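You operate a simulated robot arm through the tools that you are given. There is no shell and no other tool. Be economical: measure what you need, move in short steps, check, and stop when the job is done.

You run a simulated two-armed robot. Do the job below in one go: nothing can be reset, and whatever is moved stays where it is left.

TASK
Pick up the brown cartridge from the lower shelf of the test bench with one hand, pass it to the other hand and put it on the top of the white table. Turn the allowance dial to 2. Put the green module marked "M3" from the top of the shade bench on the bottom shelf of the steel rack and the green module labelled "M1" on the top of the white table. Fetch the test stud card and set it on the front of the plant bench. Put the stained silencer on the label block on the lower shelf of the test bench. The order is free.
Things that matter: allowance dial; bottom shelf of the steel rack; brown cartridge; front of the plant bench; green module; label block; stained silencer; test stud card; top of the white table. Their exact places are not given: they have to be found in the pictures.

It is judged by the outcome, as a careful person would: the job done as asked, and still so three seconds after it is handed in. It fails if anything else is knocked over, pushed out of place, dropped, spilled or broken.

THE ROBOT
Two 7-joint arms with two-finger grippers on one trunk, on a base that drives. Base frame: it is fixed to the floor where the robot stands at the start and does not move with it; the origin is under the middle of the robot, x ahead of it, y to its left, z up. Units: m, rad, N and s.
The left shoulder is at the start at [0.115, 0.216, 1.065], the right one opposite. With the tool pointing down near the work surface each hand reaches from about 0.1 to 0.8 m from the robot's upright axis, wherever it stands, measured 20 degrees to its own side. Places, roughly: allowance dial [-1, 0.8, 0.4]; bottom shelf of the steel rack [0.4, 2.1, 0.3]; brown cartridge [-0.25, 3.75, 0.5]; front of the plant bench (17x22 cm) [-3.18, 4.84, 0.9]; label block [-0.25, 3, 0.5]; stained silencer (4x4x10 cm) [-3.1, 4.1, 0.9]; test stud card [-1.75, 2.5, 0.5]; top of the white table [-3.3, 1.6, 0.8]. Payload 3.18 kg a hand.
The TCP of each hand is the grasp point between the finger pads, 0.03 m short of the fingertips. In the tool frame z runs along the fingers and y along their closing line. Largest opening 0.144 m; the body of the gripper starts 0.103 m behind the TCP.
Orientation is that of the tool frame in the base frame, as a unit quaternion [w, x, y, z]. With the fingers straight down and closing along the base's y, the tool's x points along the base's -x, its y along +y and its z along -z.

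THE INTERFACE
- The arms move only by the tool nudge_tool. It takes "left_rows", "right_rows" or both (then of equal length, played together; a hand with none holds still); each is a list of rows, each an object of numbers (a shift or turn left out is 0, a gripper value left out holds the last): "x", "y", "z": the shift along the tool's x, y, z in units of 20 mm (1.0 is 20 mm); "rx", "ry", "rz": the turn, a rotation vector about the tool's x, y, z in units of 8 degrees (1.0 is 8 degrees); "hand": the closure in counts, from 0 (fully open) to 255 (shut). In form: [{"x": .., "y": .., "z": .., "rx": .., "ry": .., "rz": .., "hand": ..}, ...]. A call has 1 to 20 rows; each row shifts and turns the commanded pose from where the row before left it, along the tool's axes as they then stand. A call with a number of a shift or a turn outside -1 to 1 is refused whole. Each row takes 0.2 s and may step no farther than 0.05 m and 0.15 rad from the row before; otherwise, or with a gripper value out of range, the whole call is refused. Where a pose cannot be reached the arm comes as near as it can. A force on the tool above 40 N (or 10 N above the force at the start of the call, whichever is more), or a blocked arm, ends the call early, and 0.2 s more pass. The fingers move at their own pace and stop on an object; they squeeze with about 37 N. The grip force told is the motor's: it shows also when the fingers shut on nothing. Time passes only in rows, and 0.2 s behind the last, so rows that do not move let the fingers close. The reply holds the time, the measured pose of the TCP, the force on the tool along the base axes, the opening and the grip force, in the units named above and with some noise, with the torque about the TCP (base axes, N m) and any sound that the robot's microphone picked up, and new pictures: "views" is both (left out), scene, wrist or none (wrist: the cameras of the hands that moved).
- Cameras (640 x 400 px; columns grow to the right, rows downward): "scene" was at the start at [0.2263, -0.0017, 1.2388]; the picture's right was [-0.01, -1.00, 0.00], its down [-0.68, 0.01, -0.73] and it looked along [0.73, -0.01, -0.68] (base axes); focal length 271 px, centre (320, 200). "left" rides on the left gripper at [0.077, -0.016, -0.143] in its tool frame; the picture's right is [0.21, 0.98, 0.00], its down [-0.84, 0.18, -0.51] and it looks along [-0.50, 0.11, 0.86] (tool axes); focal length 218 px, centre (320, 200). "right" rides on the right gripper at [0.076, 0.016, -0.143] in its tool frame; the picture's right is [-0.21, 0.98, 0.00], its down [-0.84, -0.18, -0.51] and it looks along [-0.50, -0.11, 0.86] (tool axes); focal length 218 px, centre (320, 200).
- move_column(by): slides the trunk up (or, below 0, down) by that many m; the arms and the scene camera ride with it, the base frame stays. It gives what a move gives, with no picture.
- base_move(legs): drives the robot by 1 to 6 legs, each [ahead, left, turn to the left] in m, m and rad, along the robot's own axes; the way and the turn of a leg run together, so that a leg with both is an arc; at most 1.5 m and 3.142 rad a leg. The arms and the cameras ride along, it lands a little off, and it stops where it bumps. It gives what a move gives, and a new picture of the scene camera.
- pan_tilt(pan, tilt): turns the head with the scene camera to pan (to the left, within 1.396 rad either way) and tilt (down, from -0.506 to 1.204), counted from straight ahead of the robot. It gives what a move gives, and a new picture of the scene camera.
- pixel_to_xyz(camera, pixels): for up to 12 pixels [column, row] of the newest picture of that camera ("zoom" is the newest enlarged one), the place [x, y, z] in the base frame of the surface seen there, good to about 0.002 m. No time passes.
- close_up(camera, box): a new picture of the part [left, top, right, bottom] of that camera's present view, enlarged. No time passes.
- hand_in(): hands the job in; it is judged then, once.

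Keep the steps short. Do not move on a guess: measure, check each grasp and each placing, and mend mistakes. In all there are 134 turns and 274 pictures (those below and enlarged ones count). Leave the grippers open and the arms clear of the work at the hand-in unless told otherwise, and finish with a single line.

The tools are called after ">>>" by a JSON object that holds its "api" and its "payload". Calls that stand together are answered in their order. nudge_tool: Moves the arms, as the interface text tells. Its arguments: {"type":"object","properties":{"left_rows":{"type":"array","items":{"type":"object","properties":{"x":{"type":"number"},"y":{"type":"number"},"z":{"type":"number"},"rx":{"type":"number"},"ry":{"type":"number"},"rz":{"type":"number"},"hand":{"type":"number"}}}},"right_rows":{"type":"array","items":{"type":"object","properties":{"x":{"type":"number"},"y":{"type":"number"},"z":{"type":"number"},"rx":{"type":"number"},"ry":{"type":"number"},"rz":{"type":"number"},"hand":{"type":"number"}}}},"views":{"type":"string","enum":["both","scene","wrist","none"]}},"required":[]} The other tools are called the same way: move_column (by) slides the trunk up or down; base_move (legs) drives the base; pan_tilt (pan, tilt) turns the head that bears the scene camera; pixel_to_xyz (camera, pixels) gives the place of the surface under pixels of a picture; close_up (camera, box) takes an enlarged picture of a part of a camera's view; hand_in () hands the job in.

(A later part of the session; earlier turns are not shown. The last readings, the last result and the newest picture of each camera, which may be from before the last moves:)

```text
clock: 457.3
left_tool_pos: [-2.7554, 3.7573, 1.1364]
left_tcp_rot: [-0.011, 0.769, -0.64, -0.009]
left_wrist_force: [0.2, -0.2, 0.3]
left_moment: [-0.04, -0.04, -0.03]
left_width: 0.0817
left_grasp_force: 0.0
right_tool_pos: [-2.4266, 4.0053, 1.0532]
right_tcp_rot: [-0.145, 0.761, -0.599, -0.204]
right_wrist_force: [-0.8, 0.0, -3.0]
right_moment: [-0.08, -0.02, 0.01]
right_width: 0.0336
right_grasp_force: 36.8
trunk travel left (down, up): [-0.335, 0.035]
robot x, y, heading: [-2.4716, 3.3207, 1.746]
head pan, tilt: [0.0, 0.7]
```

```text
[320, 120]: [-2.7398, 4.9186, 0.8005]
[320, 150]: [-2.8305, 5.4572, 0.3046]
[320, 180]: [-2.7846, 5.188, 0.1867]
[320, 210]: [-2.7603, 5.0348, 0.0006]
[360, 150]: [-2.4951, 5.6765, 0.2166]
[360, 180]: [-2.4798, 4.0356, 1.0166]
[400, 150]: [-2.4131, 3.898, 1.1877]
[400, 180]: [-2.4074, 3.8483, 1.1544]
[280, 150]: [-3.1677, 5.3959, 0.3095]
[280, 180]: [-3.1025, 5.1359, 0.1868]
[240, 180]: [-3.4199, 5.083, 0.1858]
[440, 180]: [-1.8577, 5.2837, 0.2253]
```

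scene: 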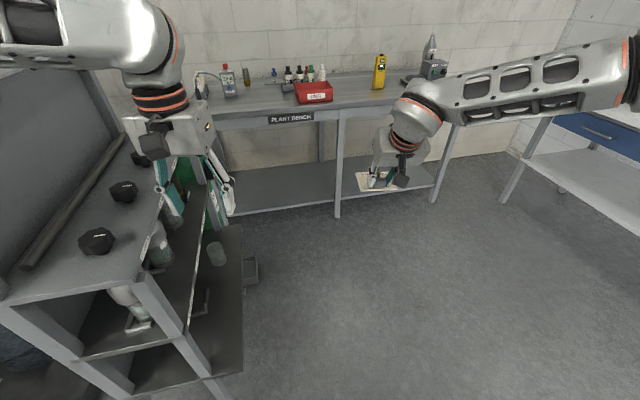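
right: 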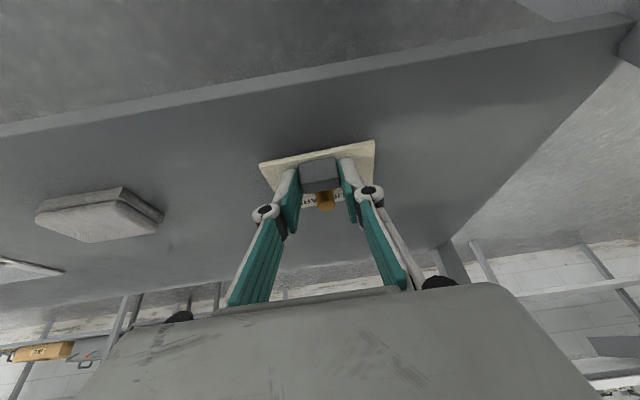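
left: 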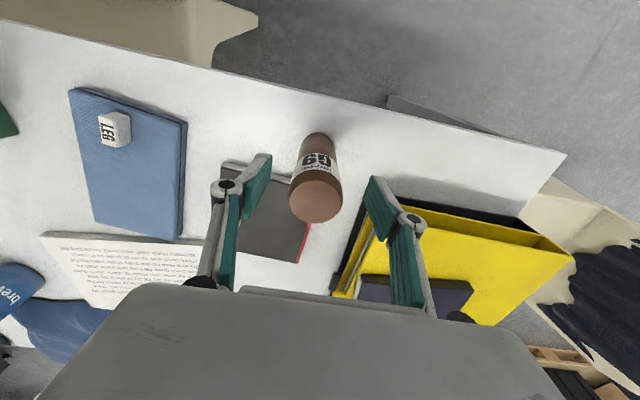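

The left arm touched the side rack. I move right first, then forward, turn to face the front of the plant bench, and go in.

>>> {"api": "base_move", "payload": {"legs": [[0, -0.37, 0], [0.83, 0, 0], [0, 0, 0.854], [0.42, 0.094, 0]]}}

>>> {"api": "nudge_tool", "payload": {"right_rows": [{}], "views": "both"}}

>>> {"api": "pixel_to_xyz", "payload": {"camera": "right", "pixels": [[320, 60], [320, 100], [320, 130], [250, 100], [400, 100], [250, 60], [400, 60], [320, 250], [200, 150], [450, 150], [320, 20], [250, 150]]}}

```text
clock: 469.5
left_tool_pos: [-3.142, 4.4284, 1.1493]
left_tcp_rot: [-0.006, 0.963, -0.269, -0.026]
left_wrist_force: [-0.3, -0.8, 0.6]
left_moment: [-0.02, -0.04, 0.0]
left_width: 0.0819
left_grasp_force: 0.1
right_tool_pos: [-3.111, 4.8359, 1.0559]
right_tcp_rot: [-0.047, 0.938, -0.236, -0.249]
right_wrist_force: [-0.5, -0.8, -2.9]
right_moment: [-0.04, -0.09, 0.01]
right_width: 0.0337
right_grasp_force: 37.0
trunk travel left (down, up): [-0.335, 0.035]
robot x, y, heading: [-2.6404, 4.3478, 2.583]
head pan, tilt: [0.0, 0.7]
```

scene: 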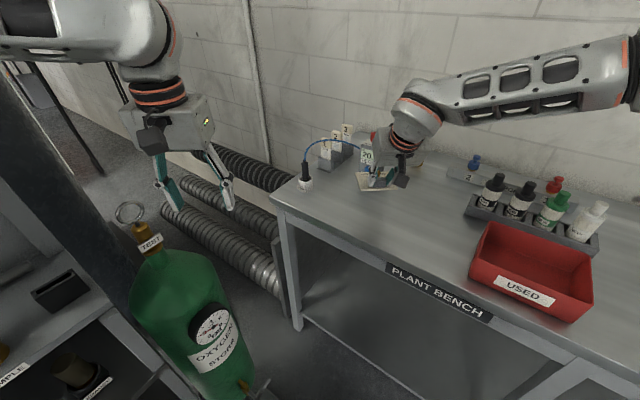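

```text
clock: 469.9
left_tool_pos: [-3.1474, 4.4299, 1.153]
left_tcp_rot: [-0.008, 0.963, -0.269, -0.031]
left_wrist_force: [0.3, -0.3, -0.7]
left_moment: [-0.02, 0.02, -0.01]
left_width: 0.0821
left_grasp_force: 0.1
right_tool_pos: [-3.1174, 4.8369, 1.0512]
right_tcp_rot: [-0.046, 0.939, -0.235, -0.247]
right_wrist_force: [0.5, -0.1, -3.3]
right_moment: [-0.03, -0.09, -0.01]
right_width: 0.0335
right_grasp_force: 37.5
trunk travel left (down, up): [-0.335, 0.035]
robot x, y, heading: [-2.633, 4.3465, 2.584]
head pan, tilt: [0.0, 0.7]
```

scene: 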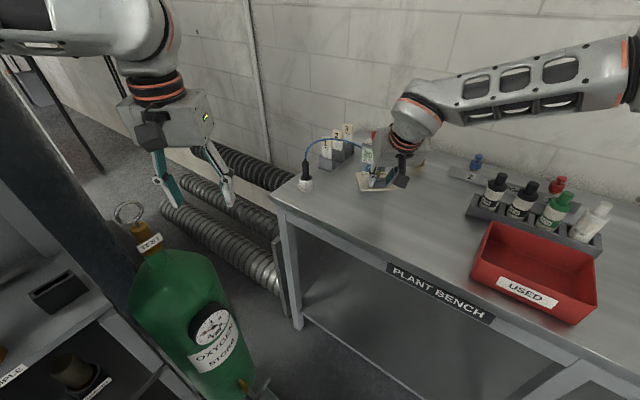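
right: 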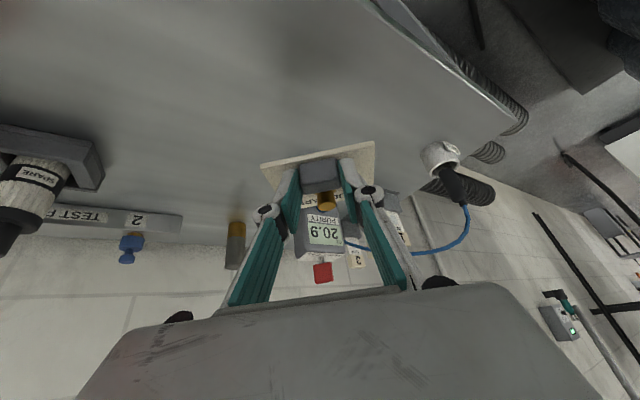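

```text
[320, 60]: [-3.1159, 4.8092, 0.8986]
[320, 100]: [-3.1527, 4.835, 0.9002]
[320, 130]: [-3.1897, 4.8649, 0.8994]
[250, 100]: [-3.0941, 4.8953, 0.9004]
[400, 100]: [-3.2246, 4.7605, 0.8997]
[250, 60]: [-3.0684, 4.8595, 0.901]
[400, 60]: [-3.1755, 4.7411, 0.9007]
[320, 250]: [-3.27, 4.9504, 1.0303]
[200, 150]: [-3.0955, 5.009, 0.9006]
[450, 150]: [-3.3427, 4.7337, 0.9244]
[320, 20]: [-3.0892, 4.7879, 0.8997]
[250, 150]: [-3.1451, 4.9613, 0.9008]
```

The bench top is at z 0.90 and the front area is free. Lower the card to it, open, and rise.

>>> {"api": "nudge_tool", "payload": {"right_rows": [{"x": 0.28, "y": 0.217, "z": 0.863}, {"x": 0.28, "y": 0.217, "z": 0.863}, {"x": 0.28, "y": 0.217, "z": 0.863}, {"x": 0.28, "y": 0.217, "z": 0.863}, {"x": 0.28, "y": 0.217, "z": 0.863}, {"x": 0.28, "y": 0.217, "z": 0.863}, {}], "views": "wrist"}}

>>> {"api": "nudge_tool", "payload": {"right_rows": [{"hand": 190}, {"hand": 150}, {}, {"x": -0.49, "z": -0.87}, {"x": -0.49, "z": -0.87}, {"x": -0.49, "z": -0.87}, {"x": -0.49, "z": -0.87}, {"x": -0.49, "z": -0.87}, {"x": -0.49, "z": -0.87}], "views": "both"}}

>>> {"api": "pan_tilt", "payload": {"pan": 0.9, "tilt": 0.8}}

```text
clock: 471.5
left_tool_pos: [-3.1508, 4.4314, 1.1544]
left_tcp_rot: [-0.007, 0.962, -0.27, -0.031]
left_wrist_force: [0.2, 0.3, 0.0]
left_moment: [0.01, 0.0, -0.04]
left_width: 0.082
left_grasp_force: 0.1
right_tool_pos: [-3.1482, 4.823, 0.9455]
right_tcp_rot: [-0.045, 0.939, -0.235, -0.246]
right_wrist_force: [1.0, -0.4, -2.9]
right_moment: [-0.08, -0.1, -0.01]
right_width: 0.0335
right_grasp_force: 36.9
trunk travel left (down, up): [-0.335, 0.035]
robot x, y, heading: [-2.6367, 4.3436, 2.586]
head pan, tilt: [0.0, 0.7]
```

right: 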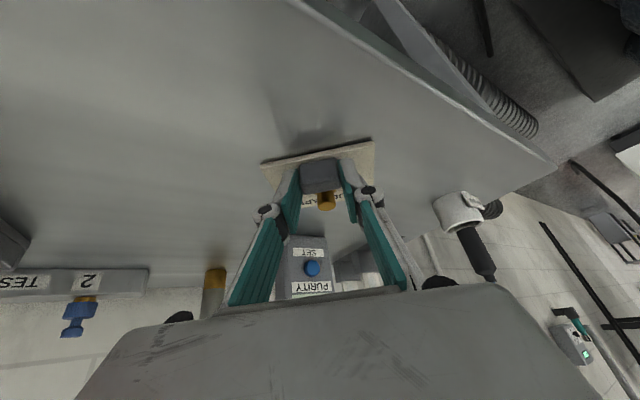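

```text
clock: 473.5
left_tool_pos: [-3.1498, 4.4324, 1.1541]
left_tcp_rot: [-0.007, 0.963, -0.269, -0.031]
left_wrist_force: [0.6, 0.0, -0.4]
left_moment: [0.0, -0.01, -0.01]
left_width: 0.0818
left_grasp_force: 0.1
right_tool_pos: [-3.146, 4.8271, 1.0636]
right_tcp_rot: [-0.046, 0.939, -0.235, -0.246]
right_wrist_force: [0.1, 0.5, -0.1]
right_moment: [-0.06, 0.01, -0.01]
right_width: 0.0596
right_grasp_force: 0.0
trunk travel left (down, up): [-0.335, 0.035]
robot x, y, heading: [-2.6404, 4.3469, 2.59]
head pan, tilt: [0.0, 0.7]
```

scene: 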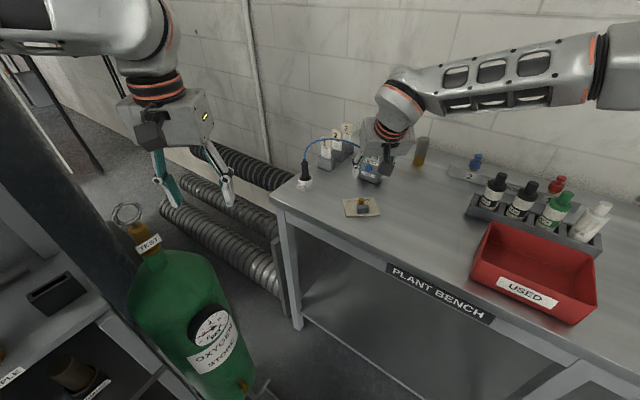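
right: 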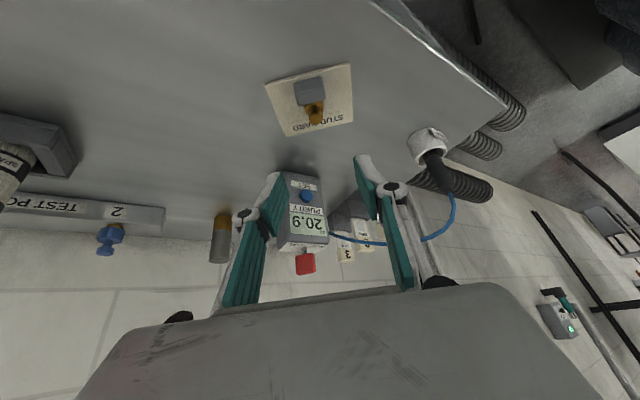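

```text
clock: 474.7
left_tool_pos: [-3.1491, 4.4336, 1.1542]
left_tcp_rot: [-0.006, 0.962, -0.27, -0.031]
left_wrist_force: [-0.9, -0.4, 0.1]
left_moment: [-0.02, 0.0, -0.02]
left_width: 0.0821
left_grasp_force: 0.1
right_tool_pos: [-3.1472, 4.8279, 1.0628]
right_tcp_rot: [-0.046, 0.939, -0.235, -0.246]
right_wrist_force: [0.2, -0.4, -0.3]
right_moment: [0.01, 0.0, 0.02]
right_width: 0.0595
right_grasp_force: 0.1
trunk travel left (down, up): [-0.335, 0.035]
robot x, y, heading: [-2.6386, 4.3449, 2.589]
head pan, tilt: [0.901, 0.799]
```

scene: 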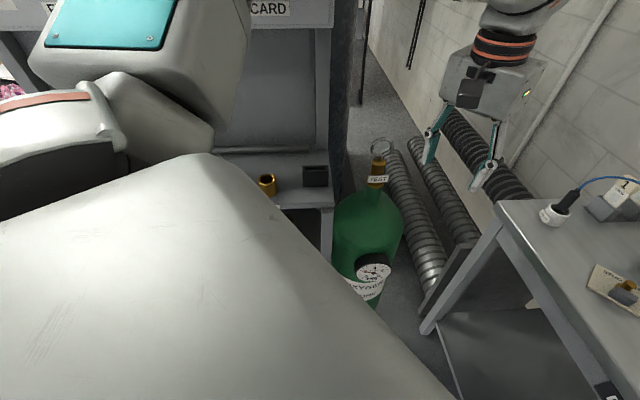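

The stud card lies on the front of the plant bench. Next the silencer: back off and turn to face the side rack.

>>> {"api": "base_move", "payload": {"legs": [[-0.28, 0.05, 0], [0, 0, 0.81]]}}

>>> {"api": "pan_tilt", "payload": {"pan": 0.0, "tilt": 0.75}}

>>> {"api": "close_up", "payload": {"camera": "scene", "box": [180, 80, 480, 280]}}

>>> {"api": "pixel_to_xyz", "payload": {"camera": "scene", "pixels": [[320, 120], [320, 150], [320, 180], [320, 210], [360, 150], [360, 180], [400, 150], [400, 180], [280, 150], [280, 180], [240, 180], [440, 180]]}}

```text
clock: 478.5
left_tool_pos: [-2.8904, 3.8824, 1.1369]
left_tcp_rot: [-0.004, 0.997, 0.077, -0.014]
left_wrist_force: [-0.3, -0.6, -0.3]
left_moment: [0.01, 0.01, -0.02]
left_width: 0.0819
left_grasp_force: 0.0
right_tool_pos: [-3.1361, 4.1969, 1.0435]
right_tcp_rot: [0.025, 0.969, 0.093, -0.226]
right_wrist_force: [5.6, 4.5, 0.4]
right_moment: [-0.13, 0.06, 0.05]
right_width: 0.077
right_grasp_force: 0.4
trunk travel left (down, up): [-0.335, 0.035]
robot x, y, heading: [-2.4303, 4.1596, -3.002]
head pan, tilt: [0.901, 0.799]
stopped in leg 2: the force on the tool passed its limit at 82 N (the readings are from after the stop); the commanded pose is now the measured one
```

scene: 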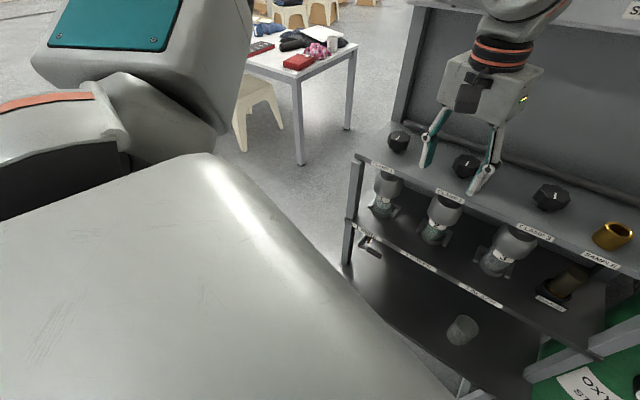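

```text
clock: 479.7
left_tool_pos: [-2.89, 3.8831, 1.1355]
left_tcp_rot: [-0.003, 0.997, 0.077, -0.016]
left_wrist_force: [-0.7, 0.4, -0.6]
left_moment: [0.02, 0.0, -0.02]
left_width: 0.082
left_grasp_force: 0.0
right_tool_pos: [-3.1367, 4.1968, 1.0429]
right_tcp_rot: [0.026, 0.969, 0.095, -0.226]
right_wrist_force: [7.8, 6.4, 0.2]
right_moment: [-0.03, 0.09, 0.05]
right_width: 0.0771
right_grasp_force: 0.6
trunk travel left (down, up): [-0.335, 0.035]
robot x, y, heading: [-2.4312, 4.1624, -3.0]
head pan, tilt: [0.0, 0.75]
```

scene: 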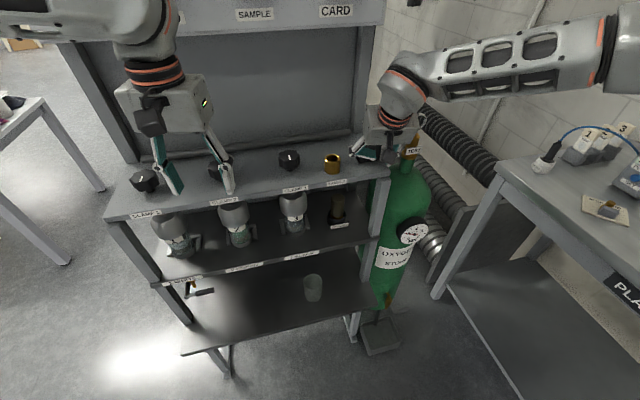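

```text
2.00 times, centred on (330, 180) of scene
```

zoom: 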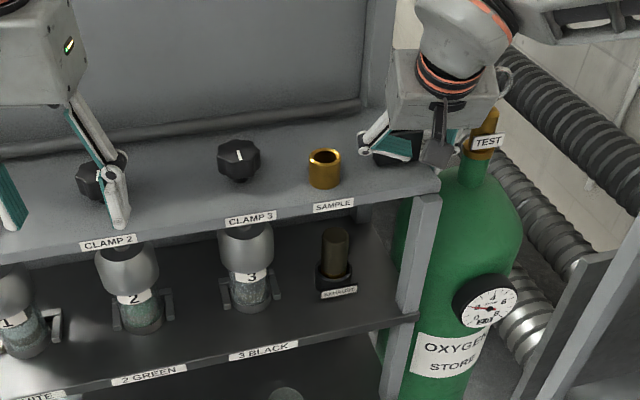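

```text
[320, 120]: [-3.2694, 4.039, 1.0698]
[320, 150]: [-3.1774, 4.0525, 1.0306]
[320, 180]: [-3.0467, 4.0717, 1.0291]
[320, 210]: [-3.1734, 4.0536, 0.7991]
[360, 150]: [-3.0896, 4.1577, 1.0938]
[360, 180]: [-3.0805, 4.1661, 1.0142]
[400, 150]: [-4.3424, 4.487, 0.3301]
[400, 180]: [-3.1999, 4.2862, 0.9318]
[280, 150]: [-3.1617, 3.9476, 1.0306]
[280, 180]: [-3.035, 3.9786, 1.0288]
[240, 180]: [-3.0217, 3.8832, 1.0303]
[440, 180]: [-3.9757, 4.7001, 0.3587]
```

The silencer is the brown cylinder on the middle shelf ("EXHAUST" stand) at (337,207). I measure it, back off, and pitch the right hand flatter.

>>> {"api": "pixel_to_xyz", "payload": {"camera": "zoom", "pixels": [[335, 232], [335, 245], [335, 258], [325, 250], [345, 250], [335, 275], [338, 293], [335, 228], [370, 320], [300, 330], [335, 205], [430, 190]]}}

>>> {"api": "base_move", "payload": {"legs": [[-0.25, 0, 0]]}}

>>> {"api": "nudge_tool", "payload": {"right_rows": [{"ry": -0.9, "hand": 110}, {"ry": -0.9}, {"ry": -0.9}, {"ry": -0.9}, {"ry": -0.9}, {}], "views": "none"}}

>>> {"api": "move_column", "payload": {"by": -0.15}}

>>> {"api": "pan_tilt", "payload": {"pan": 0.0, "tilt": 0.65}}

```text
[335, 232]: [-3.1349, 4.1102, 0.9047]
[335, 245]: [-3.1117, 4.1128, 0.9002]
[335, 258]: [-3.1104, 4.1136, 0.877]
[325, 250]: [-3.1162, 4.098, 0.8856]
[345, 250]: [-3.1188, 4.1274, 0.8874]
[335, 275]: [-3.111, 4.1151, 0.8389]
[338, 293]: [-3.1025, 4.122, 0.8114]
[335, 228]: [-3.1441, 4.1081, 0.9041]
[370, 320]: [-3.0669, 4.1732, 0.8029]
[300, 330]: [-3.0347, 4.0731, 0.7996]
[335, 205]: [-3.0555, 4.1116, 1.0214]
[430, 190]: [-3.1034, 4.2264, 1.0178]
```

```text
clock: 480.8
left_tool_pos: [-2.83, 3.8914, 1.1359]
left_tcp_rot: [-0.003, 0.997, 0.076, -0.016]
left_wrist_force: [0.8, -0.1, 0.6]
left_moment: [-0.02, 0.03, 0.02]
left_width: 0.0817
left_grasp_force: 0.1
right_tool_pos: [-3.0844, 4.2138, 1.0478]
right_tcp_rot: [0.021, 0.968, 0.09, -0.234]
right_wrist_force: [8.5, 7.7, 13.2]
right_moment: [0.42, 0.15, -0.13]
right_width: 0.0722
right_grasp_force: 2.6
trunk travel left (down, up): [-0.335, 0.035]
robot x, y, heading: [-2.3745, 4.169, -3.001]
head pan, tilt: [0.0, 0.75]
stopped in leg 1: the force on the tool passed its limit at 69 N (the readings are from after the stop); the commanded pose is now the measured one
```

scene: 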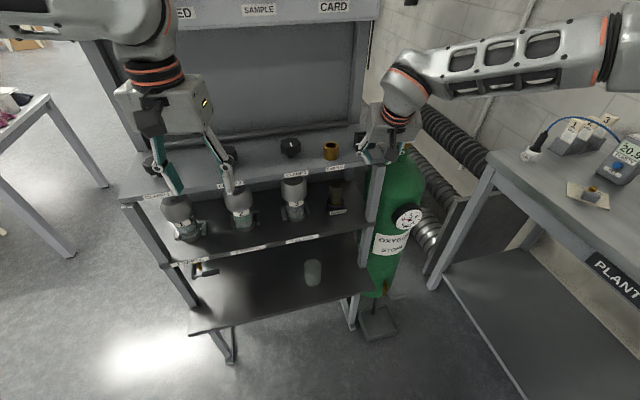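

```text
clock: 482.1
left_tool_pos: [-2.8324, 3.8964, 1.1372]
left_tcp_rot: [0.0, 0.997, 0.075, -0.016]
left_wrist_force: [0.2, 2.0, 1.0]
left_moment: [-0.16, -0.01, -0.01]
left_width: 0.0817
left_grasp_force: 0.1
right_tool_pos: [-3.087, 4.1989, 1.0536]
right_tcp_rot: [0.048, 0.867, 0.082, -0.489]
right_wrist_force: [-0.8, 5.7, -0.6]
right_moment: [-0.25, 0.0, 0.45]
right_width: 0.0897
right_grasp_force: 3.7
right hand out of reach, approached as far as the arm can: row 5
trunk travel left (down, up): [-0.335, 0.035]
robot x, y, heading: [-2.3714, 4.1677, -3.0]
head pan, tilt: [0.0, 0.75]
```

```text
clock: 482.7
left_tool_pos: [-2.8332, 3.8902, 1.1192]
left_tcp_rot: [-0.003, 0.997, 0.076, -0.015]
left_wrist_force: [-0.1, -1.1, -0.5]
left_moment: [0.03, -0.06, 0.0]
left_width: 0.0821
left_grasp_force: 0.0
right_tool_pos: [-3.0945, 4.192, 1.0519]
right_tcp_rot: [0.048, 0.861, 0.08, -0.5]
right_wrist_force: [8.1, 3.1, 17.1]
right_moment: [0.15, 0.07, -0.09]
right_width: 0.0877
right_grasp_force: 4.1
trunk travel left (down, up): [-0.32, 0.05]
robot x, y, heading: [-2.3724, 4.1663, -3.004]
head pan, tilt: [0.0, 0.75]
stopped: the force on the tool passed its limit at 71 N (the readings are from after the stop); the commanded pose is now the measured one
```

```text
clock: 483.4
left_tool_pos: [-2.833, 3.8903, 1.1198]
left_tcp_rot: [-0.003, 0.997, 0.077, -0.016]
left_wrist_force: [-0.1, -0.4, 0.2]
left_moment: [-0.01, -0.03, 0.02]
left_width: 0.0823
left_grasp_force: 0.2
right_tool_pos: [-3.0935, 4.191, 1.0521]
right_tcp_rot: [0.047, 0.861, 0.08, -0.501]
right_wrist_force: [-5.9, -0.8, 20.7]
right_moment: [-0.09, 0.47, 0.04]
right_width: 0.083
right_grasp_force: 0.0
trunk travel left (down, up): [-0.32, 0.05]
robot x, y, heading: [-2.3723, 4.1694, -3.003]
head pan, tilt: [0.0, 0.649]
```

scene: 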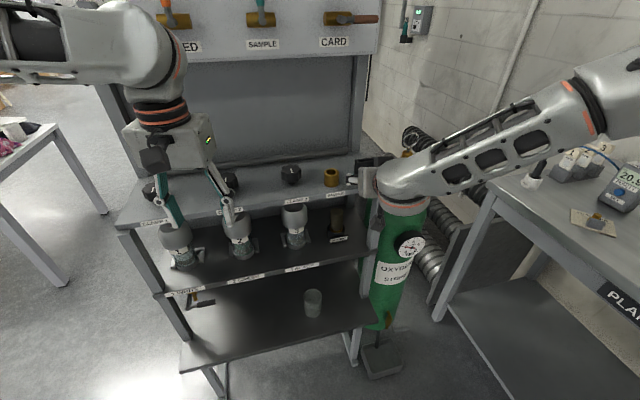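

The hand is against the rack's top corner. I lift it up and back free, lower the trunk, and line up with the silencer at (−3.13, 4.112, z 0.80–0.905).

>>> {"api": "nudge_tool", "payload": {"right_rows": [{"x": -0.87, "z": -0.5}, {"x": -0.87, "z": -0.5}, {"x": -0.87, "z": -0.5}, {"x": 0.48, "z": -0.85}, {"x": 0.48, "z": -0.85}, {"x": 0.48, "z": -0.85}, {"x": 0.48, "z": -0.85}, {"x": 0.48, "z": -0.85}, {"x": 0.48, "z": -0.85}, {"x": 0.48, "z": -0.85}, {"x": 0.48, "z": -0.85}, {"x": 0.48, "z": -0.85}, {"x": 0.48, "z": -0.85}], "views": "none"}}

>>> {"api": "base_move", "payload": {"legs": [[-0.1, 0.07, 0]]}}

>>> {"api": "move_column", "payload": {"by": -0.18}}

>>> {"api": "nudge_tool", "payload": {"right_rows": [{}], "views": "both"}}

```text
clock: 486.1
left_tool_pos: [-2.8317, 3.8901, 1.1201]
left_tcp_rot: [-0.003, 0.997, 0.077, -0.014]
left_wrist_force: [-0.2, 0.6, 0.2]
left_moment: [0.0, 0.02, -0.01]
left_width: 0.082
left_grasp_force: 0.2
right_tool_pos: [-2.902, 4.2275, 1.1099]
right_tcp_rot: [0.048, 0.862, 0.081, -0.499]
right_wrist_force: [-0.3, -0.1, 0.4]
right_moment: [0.0, 0.01, -0.03]
right_width: 0.0822
right_grasp_force: 0.1
trunk travel left (down, up): [-0.32, 0.05]
robot x, y, heading: [-2.3706, 4.1678, -3.001]
head pan, tilt: [0.0, 0.649]
```

```text
clock: 487.4
left_tool_pos: [-2.7217, 3.8353, 1.1192]
left_tcp_rot: [-0.002, 0.997, 0.077, -0.015]
left_wrist_force: [0.6, 0.0, 1.0]
left_moment: [0.02, 0.03, 0.01]
left_width: 0.0819
left_grasp_force: 0.1
right_tool_pos: [-2.7937, 4.1734, 1.1111]
right_tcp_rot: [0.049, 0.862, 0.083, -0.499]
right_wrist_force: [0.2, -0.3, -0.1]
right_moment: [0.03, -0.01, -0.03]
right_width: 0.082
right_grasp_force: 0.0
trunk travel left (down, up): [-0.32, 0.05]
robot x, y, heading: [-2.2605, 4.11, -2.998]
head pan, tilt: [0.0, 0.649]
```

scene: 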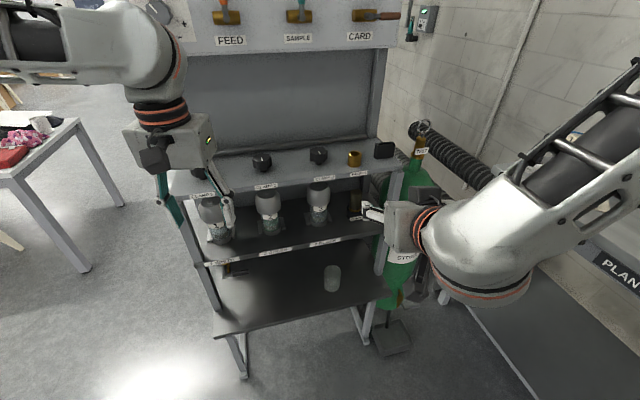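

```text
clock: 489.4
left_tool_pos: [-2.7224, 3.8368, 0.9409]
left_tcp_rot: [-0.003, 0.997, 0.077, -0.016]
left_wrist_force: [0.2, 0.3, 0.4]
left_moment: [0.02, 0.02, -0.04]
left_width: 0.0821
left_grasp_force: 0.1
right_tool_pos: [-2.7947, 4.174, 0.7978]
right_tcp_rot: [0.041, 0.927, 0.084, -0.363]
right_wrist_force: [0.7, -0.6, 0.6]
right_moment: [0.01, 0.02, 0.02]
right_width: 0.0819
right_grasp_force: 0.1
trunk travel left (down, up): [-0.14, 0.23]
robot x, y, heading: [-2.2624, 4.1124, -2.999]
head pan, tilt: [0.0, 0.649]
```

```text
clock: 489.8
left_tool_pos: [-2.7223, 3.8375, 0.9388]
left_tcp_rot: [-0.003, 0.997, 0.078, -0.015]
left_wrist_force: [0.2, 0.1, 0.7]
left_moment: [0.02, 0.0, 0.01]
left_width: 0.0819
left_grasp_force: 0.1
right_tool_pos: [-2.7953, 4.1742, 0.7958]
right_tcp_rot: [0.041, 0.928, 0.084, -0.362]
right_wrist_force: [0.5, -0.5, 0.3]
right_moment: [-0.02, -0.01, -0.05]
right_width: 0.082
right_grasp_force: 0.1
trunk travel left (down, up): [-0.14, 0.23]
robot x, y, heading: [-2.2622, 4.1137, -3.0]
head pan, tilt: [0.0, 0.649]
```

scene: 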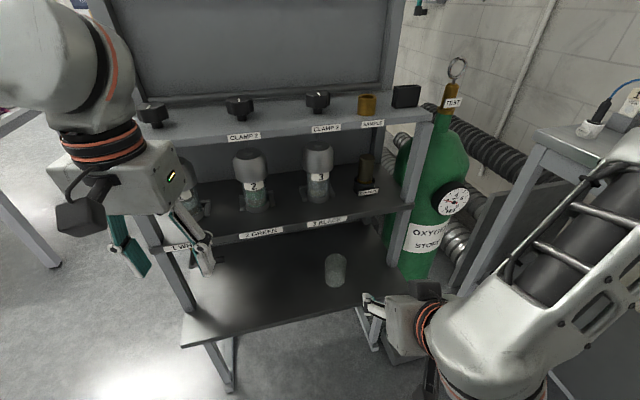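
right: 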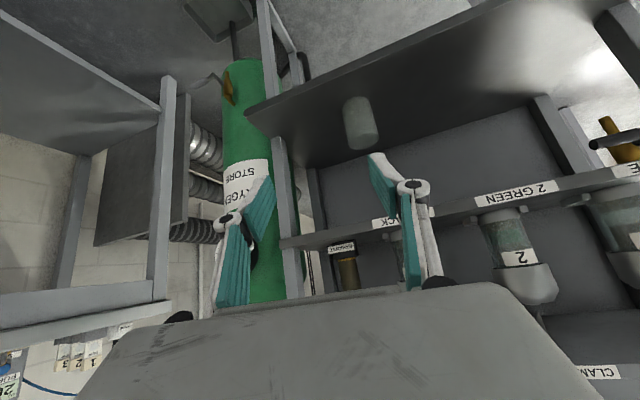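

The rack's things still stand. I raise and flatten the hand to silencer height and drive in to ~10 cm short.

>>> {"api": "nudge_tool", "payload": {"right_rows": [{"x": -0.76, "z": -0.83}, {"x": -0.76, "z": -0.83}, {"x": -0.76, "z": -0.83}, {"x": -0.76, "z": -0.83}, {"ry": -0.75}, {"ry": -0.75}, {"ry": -0.75}, {}], "views": "none"}}

>>> {"api": "base_move", "payload": {"legs": [[0.24, 0.012, 0]]}}

>>> {"api": "nudge_tool", "payload": {"right_rows": [{}], "views": "both"}}

>>> {"api": "pixel_to_xyz", "payload": {"camera": "right", "pixels": [[320, 160], [320, 180], [320, 200], [320, 220], [335, 180], [335, 200], [305, 180], [305, 200], [350, 190], [290, 190], [320, 240], [335, 220]]}}

```text
clock: 491.6
left_tool_pos: [-2.7242, 3.8379, 0.9376]
left_tcp_rot: [-0.002, 0.997, 0.077, -0.013]
left_wrist_force: [-0.1, -0.3, 0.1]
left_moment: [-0.02, -0.03, -0.02]
left_width: 0.0819
left_grasp_force: 0.1
right_tool_pos: [-2.8298, 4.1431, 0.8823]
right_tcp_rot: [0.056, 0.863, 0.077, -0.495]
right_wrist_force: [-0.2, -0.2, -0.6]
right_moment: [0.02, 0.02, 0.01]
right_width: 0.0819
right_grasp_force: 0.1
right hand out of reach, approached as far as the arm can: row 1, 2, 4, 5, 6, 7
trunk travel left (down, up): [-0.14, 0.23]
robot x, y, heading: [-2.2636, 4.1132, -2.996]
head pan, tilt: [0.0, 0.649]
```

```text
clock: 493.2
left_tool_pos: [-2.9039, 3.8051, 0.9385]
left_tcp_rot: [-0.005, 0.997, 0.078, -0.007]
left_wrist_force: [-0.8, 0.6, 0.5]
left_moment: [0.0, 0.05, -0.03]
left_width: 0.082
left_grasp_force: 0.1
right_tool_pos: [-3.0143, 4.1092, 0.8831]
right_tcp_rot: [0.054, 0.864, 0.073, -0.495]
right_wrist_force: [0.0, -0.3, -0.1]
right_moment: [0.01, -0.01, 0.02]
right_width: 0.0817
right_grasp_force: 0.1
trunk travel left (down, up): [-0.14, 0.23]
robot x, y, heading: [-2.4491, 4.0763, -3.006]
head pan, tilt: [0.0, 0.649]
stopped in leg 1: the force on the tool passed its limit at 99 N (the readings are from after the stop); the commanded pose is now the measured one
```

scene: 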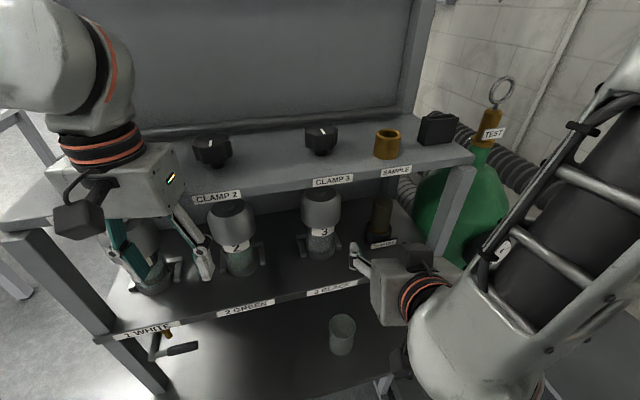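

```text
clock: 493.6
left_tool_pos: [-2.9039, 3.8045, 0.9379]
left_tcp_rot: [-0.005, 0.997, 0.078, -0.006]
left_wrist_force: [-0.7, -0.7, -0.2]
left_moment: [-0.02, 0.0, 0.0]
left_width: 0.082
left_grasp_force: 0.0
right_tool_pos: [-3.014, 4.1088, 0.8825]
right_tcp_rot: [0.054, 0.864, 0.074, -0.496]
right_wrist_force: [-0.1, -0.7, -0.6]
right_moment: [-0.03, 0.01, -0.01]
right_width: 0.0818
right_grasp_force: 0.0
trunk travel left (down, up): [-0.14, 0.23]
robot x, y, heading: [-2.4472, 4.0755, -3.0]
head pan, tilt: [0.0, 0.649]
```

scene: 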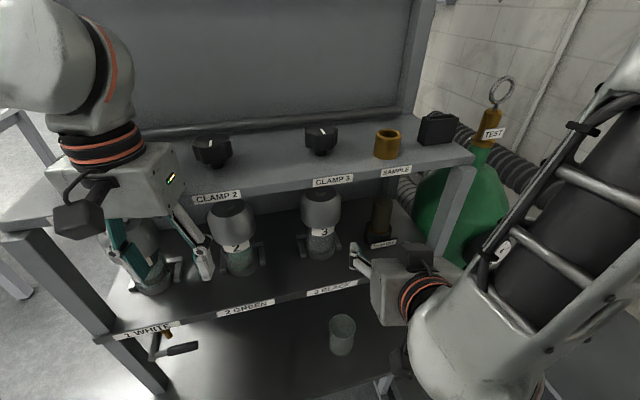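
right: 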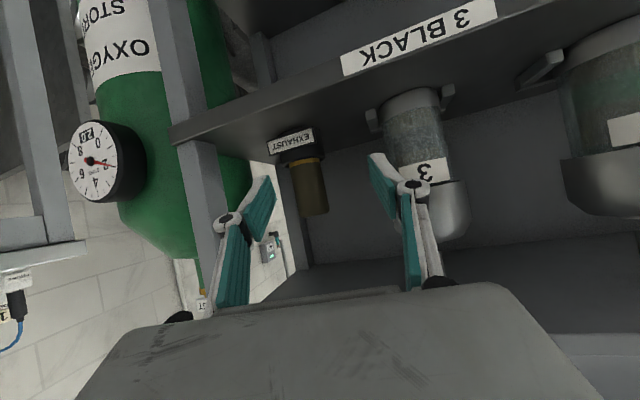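

```text
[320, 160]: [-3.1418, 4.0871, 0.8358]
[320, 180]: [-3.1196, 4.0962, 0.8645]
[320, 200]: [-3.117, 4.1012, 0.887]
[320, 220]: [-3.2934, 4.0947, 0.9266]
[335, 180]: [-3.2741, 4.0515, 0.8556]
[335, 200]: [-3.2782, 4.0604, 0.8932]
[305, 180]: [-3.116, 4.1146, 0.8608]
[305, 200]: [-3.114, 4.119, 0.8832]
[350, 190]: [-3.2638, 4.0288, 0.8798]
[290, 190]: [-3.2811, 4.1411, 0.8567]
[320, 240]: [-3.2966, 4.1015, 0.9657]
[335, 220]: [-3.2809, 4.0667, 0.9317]
```

The left hand bumped the rack, so I draw it back; the right hand reaches the last 11 cm to the silencer, closes, lifts 5 cm, and I back out.

>>> {"api": "nudge_tool", "payload": {"left_rows": [{"x": 0.8}, {"x": 0.8}, {"x": 0.8}, {"x": 0.8}, {"x": 0.8}, {"x": 0.8}, {"x": 0.5}, {}, {}, {}, {}], "right_rows": [{}, {"x": -0.39, "y": -0.2, "z": 0.86}, {"x": -0.39, "y": -0.2, "z": 0.86}, {"x": -0.39, "y": -0.2, "z": 0.86}, {"x": -0.39, "y": -0.2, "z": 0.86}, {"x": -0.39, "y": -0.2, "z": 0.86}, {"x": -0.39, "y": -0.2, "z": 0.86}, {"hand": 255}, {}, {}, {}], "views": "wrist"}}

>>> {"api": "nudge_tool", "payload": {"right_rows": [{"x": -0.865, "z": -0.5}, {"x": -0.865, "z": -0.5}, {"x": -0.43, "z": -0.25}, {}], "views": "wrist"}}

>>> {"api": "base_move", "payload": {"legs": [[-0.3, 0, 0]]}}

```text
clock: 496.0
left_tool_pos: [-2.8005, 3.8241, 0.9369]
left_tcp_rot: [-0.005, 0.997, 0.078, -0.006]
left_wrist_force: [0.3, -0.3, -0.4]
left_moment: [-0.02, 0.03, 0.0]
left_width: 0.0819
left_grasp_force: 0.1
right_tool_pos: [-3.131, 4.1064, 0.8789]
right_tcp_rot: [0.049, 0.866, 0.069, -0.494]
right_wrist_force: [-8.5, 31.2, 0.2]
right_moment: [1.36, 0.4, -0.08]
right_width: 0.0392
right_grasp_force: 37.0
right hand out of reach, approached as far as the arm can: row 3, 4, 6
trunk travel left (down, up): [-0.14, 0.23]
robot x, y, heading: [-2.4527, 4.0816, -3.007]
head pan, tilt: [0.0, 0.649]
```

right: 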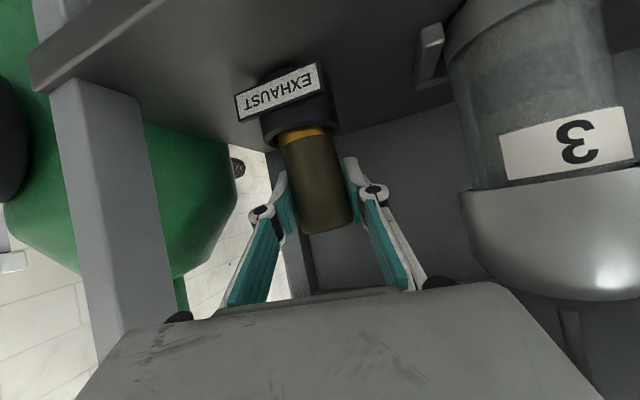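
left: 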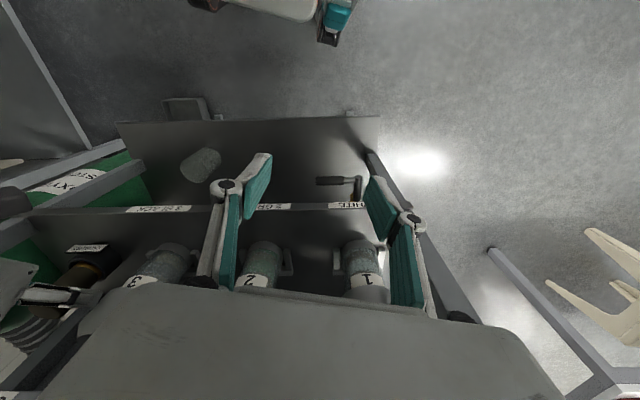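

```text
clock: 496.7
left_tool_pos: [-2.7984, 3.8214, 0.9365]
left_tcp_rot: [-0.006, 0.997, 0.078, -0.006]
left_wrist_force: [0.4, -0.2, 0.3]
left_moment: [0.03, -0.02, 0.0]
left_width: 0.0819
left_grasp_force: 0.1
right_tool_pos: [-3.1229, 4.0989, 0.9148]
right_tcp_rot: [0.055, 0.867, 0.081, -0.489]
right_wrist_force: [-0.5, 0.0, -0.3]
right_moment: [0.0, -0.13, -0.06]
right_width: 0.0375
right_grasp_force: 36.6
trunk travel left (down, up): [-0.14, 0.23]
robot x, y, heading: [-2.447, 4.0785, -3.002]
head pan, tilt: [0.0, 0.649]
stopped in row 3 (right hand): the force on the tool passed its limit at 49 N (the readings are from after the stop); the commanded pose is now the measured one
```

right: 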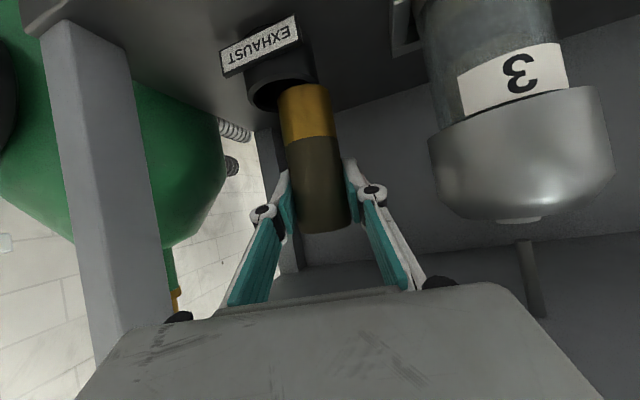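

```text
clock: 498.7
left_tool_pos: [-2.5019, 3.8648, 0.9366]
left_tcp_rot: [-0.006, 0.997, 0.076, -0.006]
left_wrist_force: [0.7, -0.3, 0.3]
left_moment: [-0.03, 0.0, 0.01]
left_width: 0.0818
left_grasp_force: 0.1
right_tool_pos: [-2.8256, 4.1448, 0.9139]
right_tcp_rot: [0.054, 0.868, 0.079, -0.487]
right_wrist_force: [0.5, -0.6, -1.1]
right_moment: [0.0, -0.04, -0.02]
right_width: 0.0368
right_grasp_force: 37.2
trunk travel left (down, up): [-0.14, 0.23]
robot x, y, heading: [-2.154, 4.1194, -3.004]
head pan, tilt: [0.0, 0.649]
```

scene: 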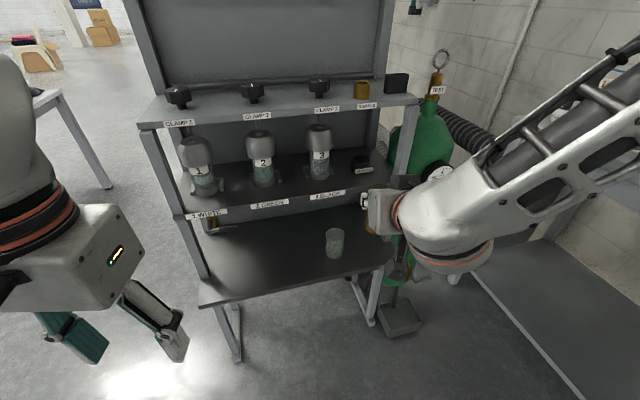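

The silencer is gripped and out; the rack's other things stand. I turn and drive to the test bench's label block, and lower the trunk there.

>>> {"api": "base_move", "payload": {"legs": [[0, 0, -2.9], [0.5, -0.875, 0], [0, -0.69, 0]]}}

>>> {"api": "move_column", "payload": {"by": -0.13}}

>>> {"api": "nudge_tool", "payload": {"right_rows": [{}], "views": "wrist"}}

>>> {"api": "pan_tilt", "payload": {"pan": -0.15, "tilt": 0.6}}

>>> {"api": "pixel_to_xyz", "payload": {"camera": "scene", "pixels": [[320, 200], [320, 230], [320, 260], [290, 230], [350, 230], [260, 230], [380, 230], [290, 260], [350, 260], [260, 200], [380, 200], [320, 180]]}}

```text
clock: 516.0
left_tool_pos: [-1.0575, 3.5742, 0.9359]
left_tcp_rot: [0.005, -0.147, 0.989, -0.005]
left_wrist_force: [-0.4, 0.4, 0.1]
left_moment: [-0.05, -0.02, 0.0]
left_width: 0.082
left_grasp_force: 0.1
right_tool_pos: [-0.6985, 3.3417, 0.9134]
right_tcp_rot: [0.482, -0.141, 0.861, 0.088]
right_wrist_force: [-0.4, 0.4, -1.5]
right_moment: [-0.03, -0.02, -0.04]
right_width: 0.0372
right_grasp_force: 37.0
trunk travel left (down, up): [-0.14, 0.23]
robot x, y, heading: [-1.3659, 3.269, 0.281]
head pan, tilt: [0.0, 0.649]
stopped in leg 3: the robot was blocked; the commanded pose is now the measured one
```

scene: 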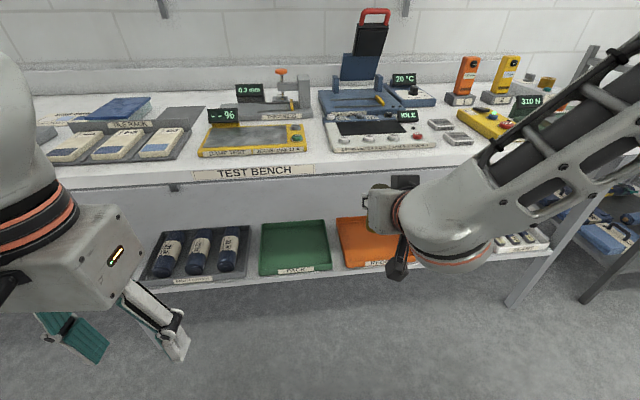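

```text
clock: 517.5
left_tool_pos: [-1.0566, 3.5731, 0.7362]
left_tcp_rot: [-0.15, -0.145, 0.978, -0.025]
left_wrist_force: [0.0, 0.0, -0.4]
left_moment: [0.0, -0.03, 0.02]
left_width: 0.0818
left_grasp_force: 0.1
right_tool_pos: [-0.7041, 3.3386, 0.7065]
right_tcp_rot: [0.413, -0.143, 0.896, 0.079]
right_wrist_force: [-0.3, 0.4, -1.2]
right_moment: [0.0, 0.05, 0.03]
right_width: 0.0372
right_grasp_force: 37.2
trunk travel left (down, up): [-0.01, 0.36]
robot x, y, heading: [-1.369, 3.271, 0.276]
head pan, tilt: [0.0, 0.649]
```

```text
clock: 517.9
left_tool_pos: [-1.0575, 3.572, 0.7364]
left_tcp_rot: [-0.152, -0.145, 0.977, -0.025]
left_wrist_force: [-0.2, -0.4, -0.9]
left_moment: [-0.02, 0.0, 0.01]
left_width: 0.082
left_grasp_force: 0.1
right_tool_pos: [-0.7034, 3.3401, 0.7061]
right_tcp_rot: [0.412, -0.143, 0.897, 0.079]
right_wrist_force: [-0.5, 0.3, -1.1]
right_moment: [-0.02, 0.02, 0.02]
right_width: 0.0371
right_grasp_force: 36.6
trunk travel left (down, up): [-0.01, 0.36]
robot x, y, heading: [-1.3704, 3.2755, 0.271]
head pan, tilt: [0.0, 0.649]
```

right: 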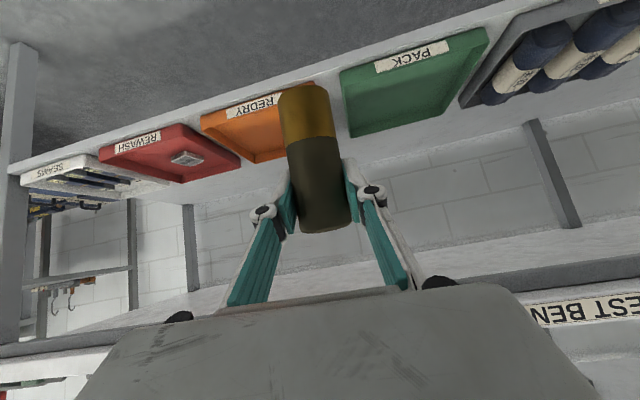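

```text
clock: 518.6
left_tool_pos: [-1.0572, 3.5722, 0.7354]
left_tcp_rot: [-0.153, -0.145, 0.977, -0.025]
left_wrist_force: [0.8, 0.3, 0.3]
left_moment: [-0.03, 0.0, 0.05]
left_width: 0.0819
left_grasp_force: 0.1
right_tool_pos: [-0.7041, 3.3399, 0.707]
right_tcp_rot: [0.411, -0.143, 0.897, 0.079]
right_wrist_force: [0.5, -0.6, -1.6]
right_moment: [0.01, 0.0, -0.02]
right_width: 0.0372
right_grasp_force: 37.2
trunk travel left (down, up): [-0.01, 0.36]
robot x, y, heading: [-1.368, 3.2724, 0.277]
head pan, tilt: [-0.15, 0.6]
```

scene: 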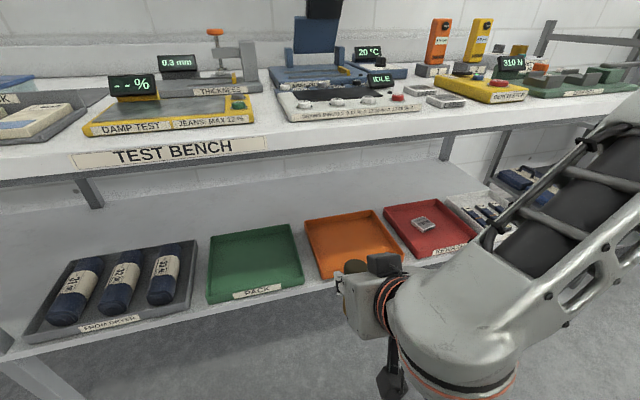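

```text
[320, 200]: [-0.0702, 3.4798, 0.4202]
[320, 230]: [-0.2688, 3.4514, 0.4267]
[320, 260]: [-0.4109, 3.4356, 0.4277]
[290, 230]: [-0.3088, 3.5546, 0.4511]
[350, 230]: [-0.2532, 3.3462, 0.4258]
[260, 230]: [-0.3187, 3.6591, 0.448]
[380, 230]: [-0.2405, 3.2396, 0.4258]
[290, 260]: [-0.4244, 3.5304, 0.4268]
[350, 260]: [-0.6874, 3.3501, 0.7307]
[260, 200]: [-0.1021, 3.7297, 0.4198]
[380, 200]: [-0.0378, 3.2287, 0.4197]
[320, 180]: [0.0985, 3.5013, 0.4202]
```

I measure the label block at (424,224), move the base forward and right, and lower and level the silencer in front of the shelf.

>>> {"api": "pixel_to_xyz", "payload": {"camera": "scene", "pixels": [[424, 223], [412, 218], [425, 216], [437, 224], [423, 231], [418, 225], [430, 220], [428, 228]]}}

>>> {"api": "base_move", "payload": {"legs": [[0.1, 0, 0], [0, -0.378, 0]]}}

>>> {"api": "nudge_tool", "payload": {"right_rows": [{"x": 0.8, "z": 0.68}, {"x": 0.8, "z": 0.68}, {"x": 0.8, "z": 0.68}, {"x": 0.8, "z": 0.68}, {"x": 0.8, "z": 0.68}, {"x": 0.8, "z": 0.68}, {"ry": -0.62}, {"ry": -0.62}, {}], "views": "both"}}

>>> {"api": "pixel_to_xyz", "payload": {"camera": "right", "pixels": [[300, 90], [305, 100], [310, 130], [315, 160], [320, 200], [325, 225], [290, 95], [325, 95], [300, 150], [335, 150], [310, 220], [340, 220]]}}

```text
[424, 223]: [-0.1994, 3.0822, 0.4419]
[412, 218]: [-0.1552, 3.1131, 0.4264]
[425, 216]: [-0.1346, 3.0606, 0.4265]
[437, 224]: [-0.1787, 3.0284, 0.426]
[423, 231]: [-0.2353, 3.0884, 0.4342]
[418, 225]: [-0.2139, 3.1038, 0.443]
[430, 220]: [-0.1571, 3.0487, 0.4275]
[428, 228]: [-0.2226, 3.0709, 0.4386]
```

```text
clock: 523.2
left_tool_pos: [-0.8557, 3.2438, 0.7335]
left_tcp_rot: [-0.152, -0.147, 0.977, -0.026]
left_wrist_force: [0.2, -0.5, 0.7]
left_moment: [0.01, -0.01, 0.01]
left_width: 0.0818
left_grasp_force: 0.1
right_tool_pos: [-0.5029, 3.0097, 0.7063]
right_tcp_rot: [0.41, -0.144, 0.897, 0.08]
right_wrist_force: [0.4, 0.1, -1.4]
right_moment: [0.0, 0.01, -0.01]
right_width: 0.0371
right_grasp_force: 37.0
trunk travel left (down, up): [-0.01, 0.36]
robot x, y, heading: [-1.169, 2.939, 0.281]
head pan, tilt: [-0.15, 0.6]
```

scene: 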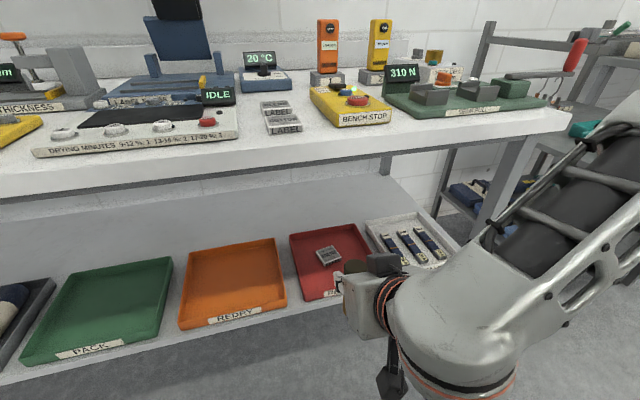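

```text
clock: 525.2
left_tool_pos: [-0.8561, 3.245, 0.7353]
left_tcp_rot: [-0.152, -0.147, 0.977, -0.026]
left_wrist_force: [0.7, 0.3, 0.3]
left_moment: [-0.02, 0.0, 0.01]
left_width: 0.0817
left_grasp_force: 0.0
right_tool_pos: [-0.502, 3.0132, 0.6962]
right_tcp_rot: [0.408, -0.142, 0.899, 0.076]
right_wrist_force: [0.4, -0.7, -0.4]
right_moment: [0.02, 0.04, 0.02]
right_width: 0.0373
right_grasp_force: 36.7
right hand out of reach, approached as far as the arm can: row 1, 2, 3, 4, 5, 6, 7, 8
trunk travel left (down, up): [-0.01, 0.36]
robot x, y, heading: [-1.1664, 2.9406, 0.28]
head pan, tilt: [-0.15, 0.6]
```

scene: 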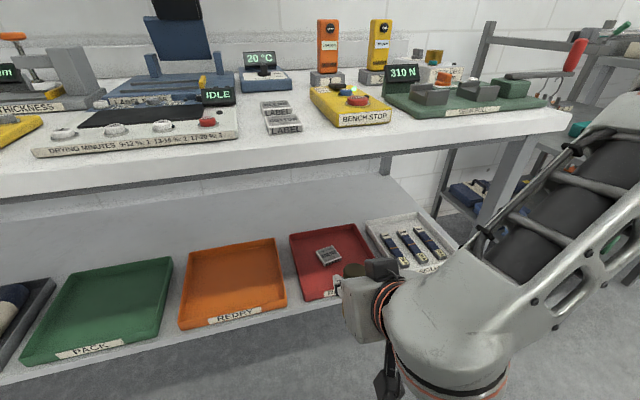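
right: 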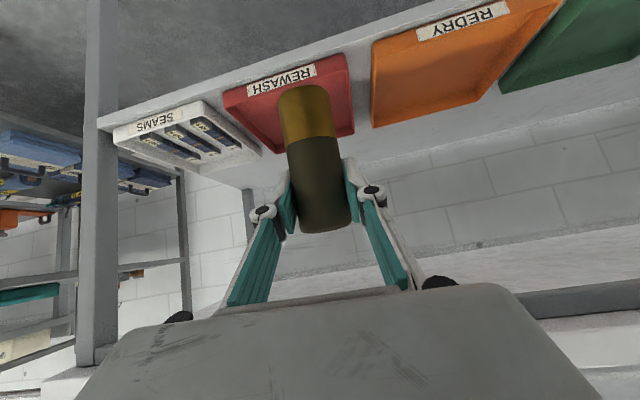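

```text
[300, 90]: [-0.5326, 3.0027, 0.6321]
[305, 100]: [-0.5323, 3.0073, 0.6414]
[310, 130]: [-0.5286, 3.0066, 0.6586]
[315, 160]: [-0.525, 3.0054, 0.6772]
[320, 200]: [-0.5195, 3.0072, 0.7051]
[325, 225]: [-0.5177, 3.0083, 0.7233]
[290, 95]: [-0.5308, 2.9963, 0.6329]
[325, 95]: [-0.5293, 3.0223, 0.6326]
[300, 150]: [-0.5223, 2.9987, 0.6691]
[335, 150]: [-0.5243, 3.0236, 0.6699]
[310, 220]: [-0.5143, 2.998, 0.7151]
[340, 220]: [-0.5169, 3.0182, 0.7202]
```

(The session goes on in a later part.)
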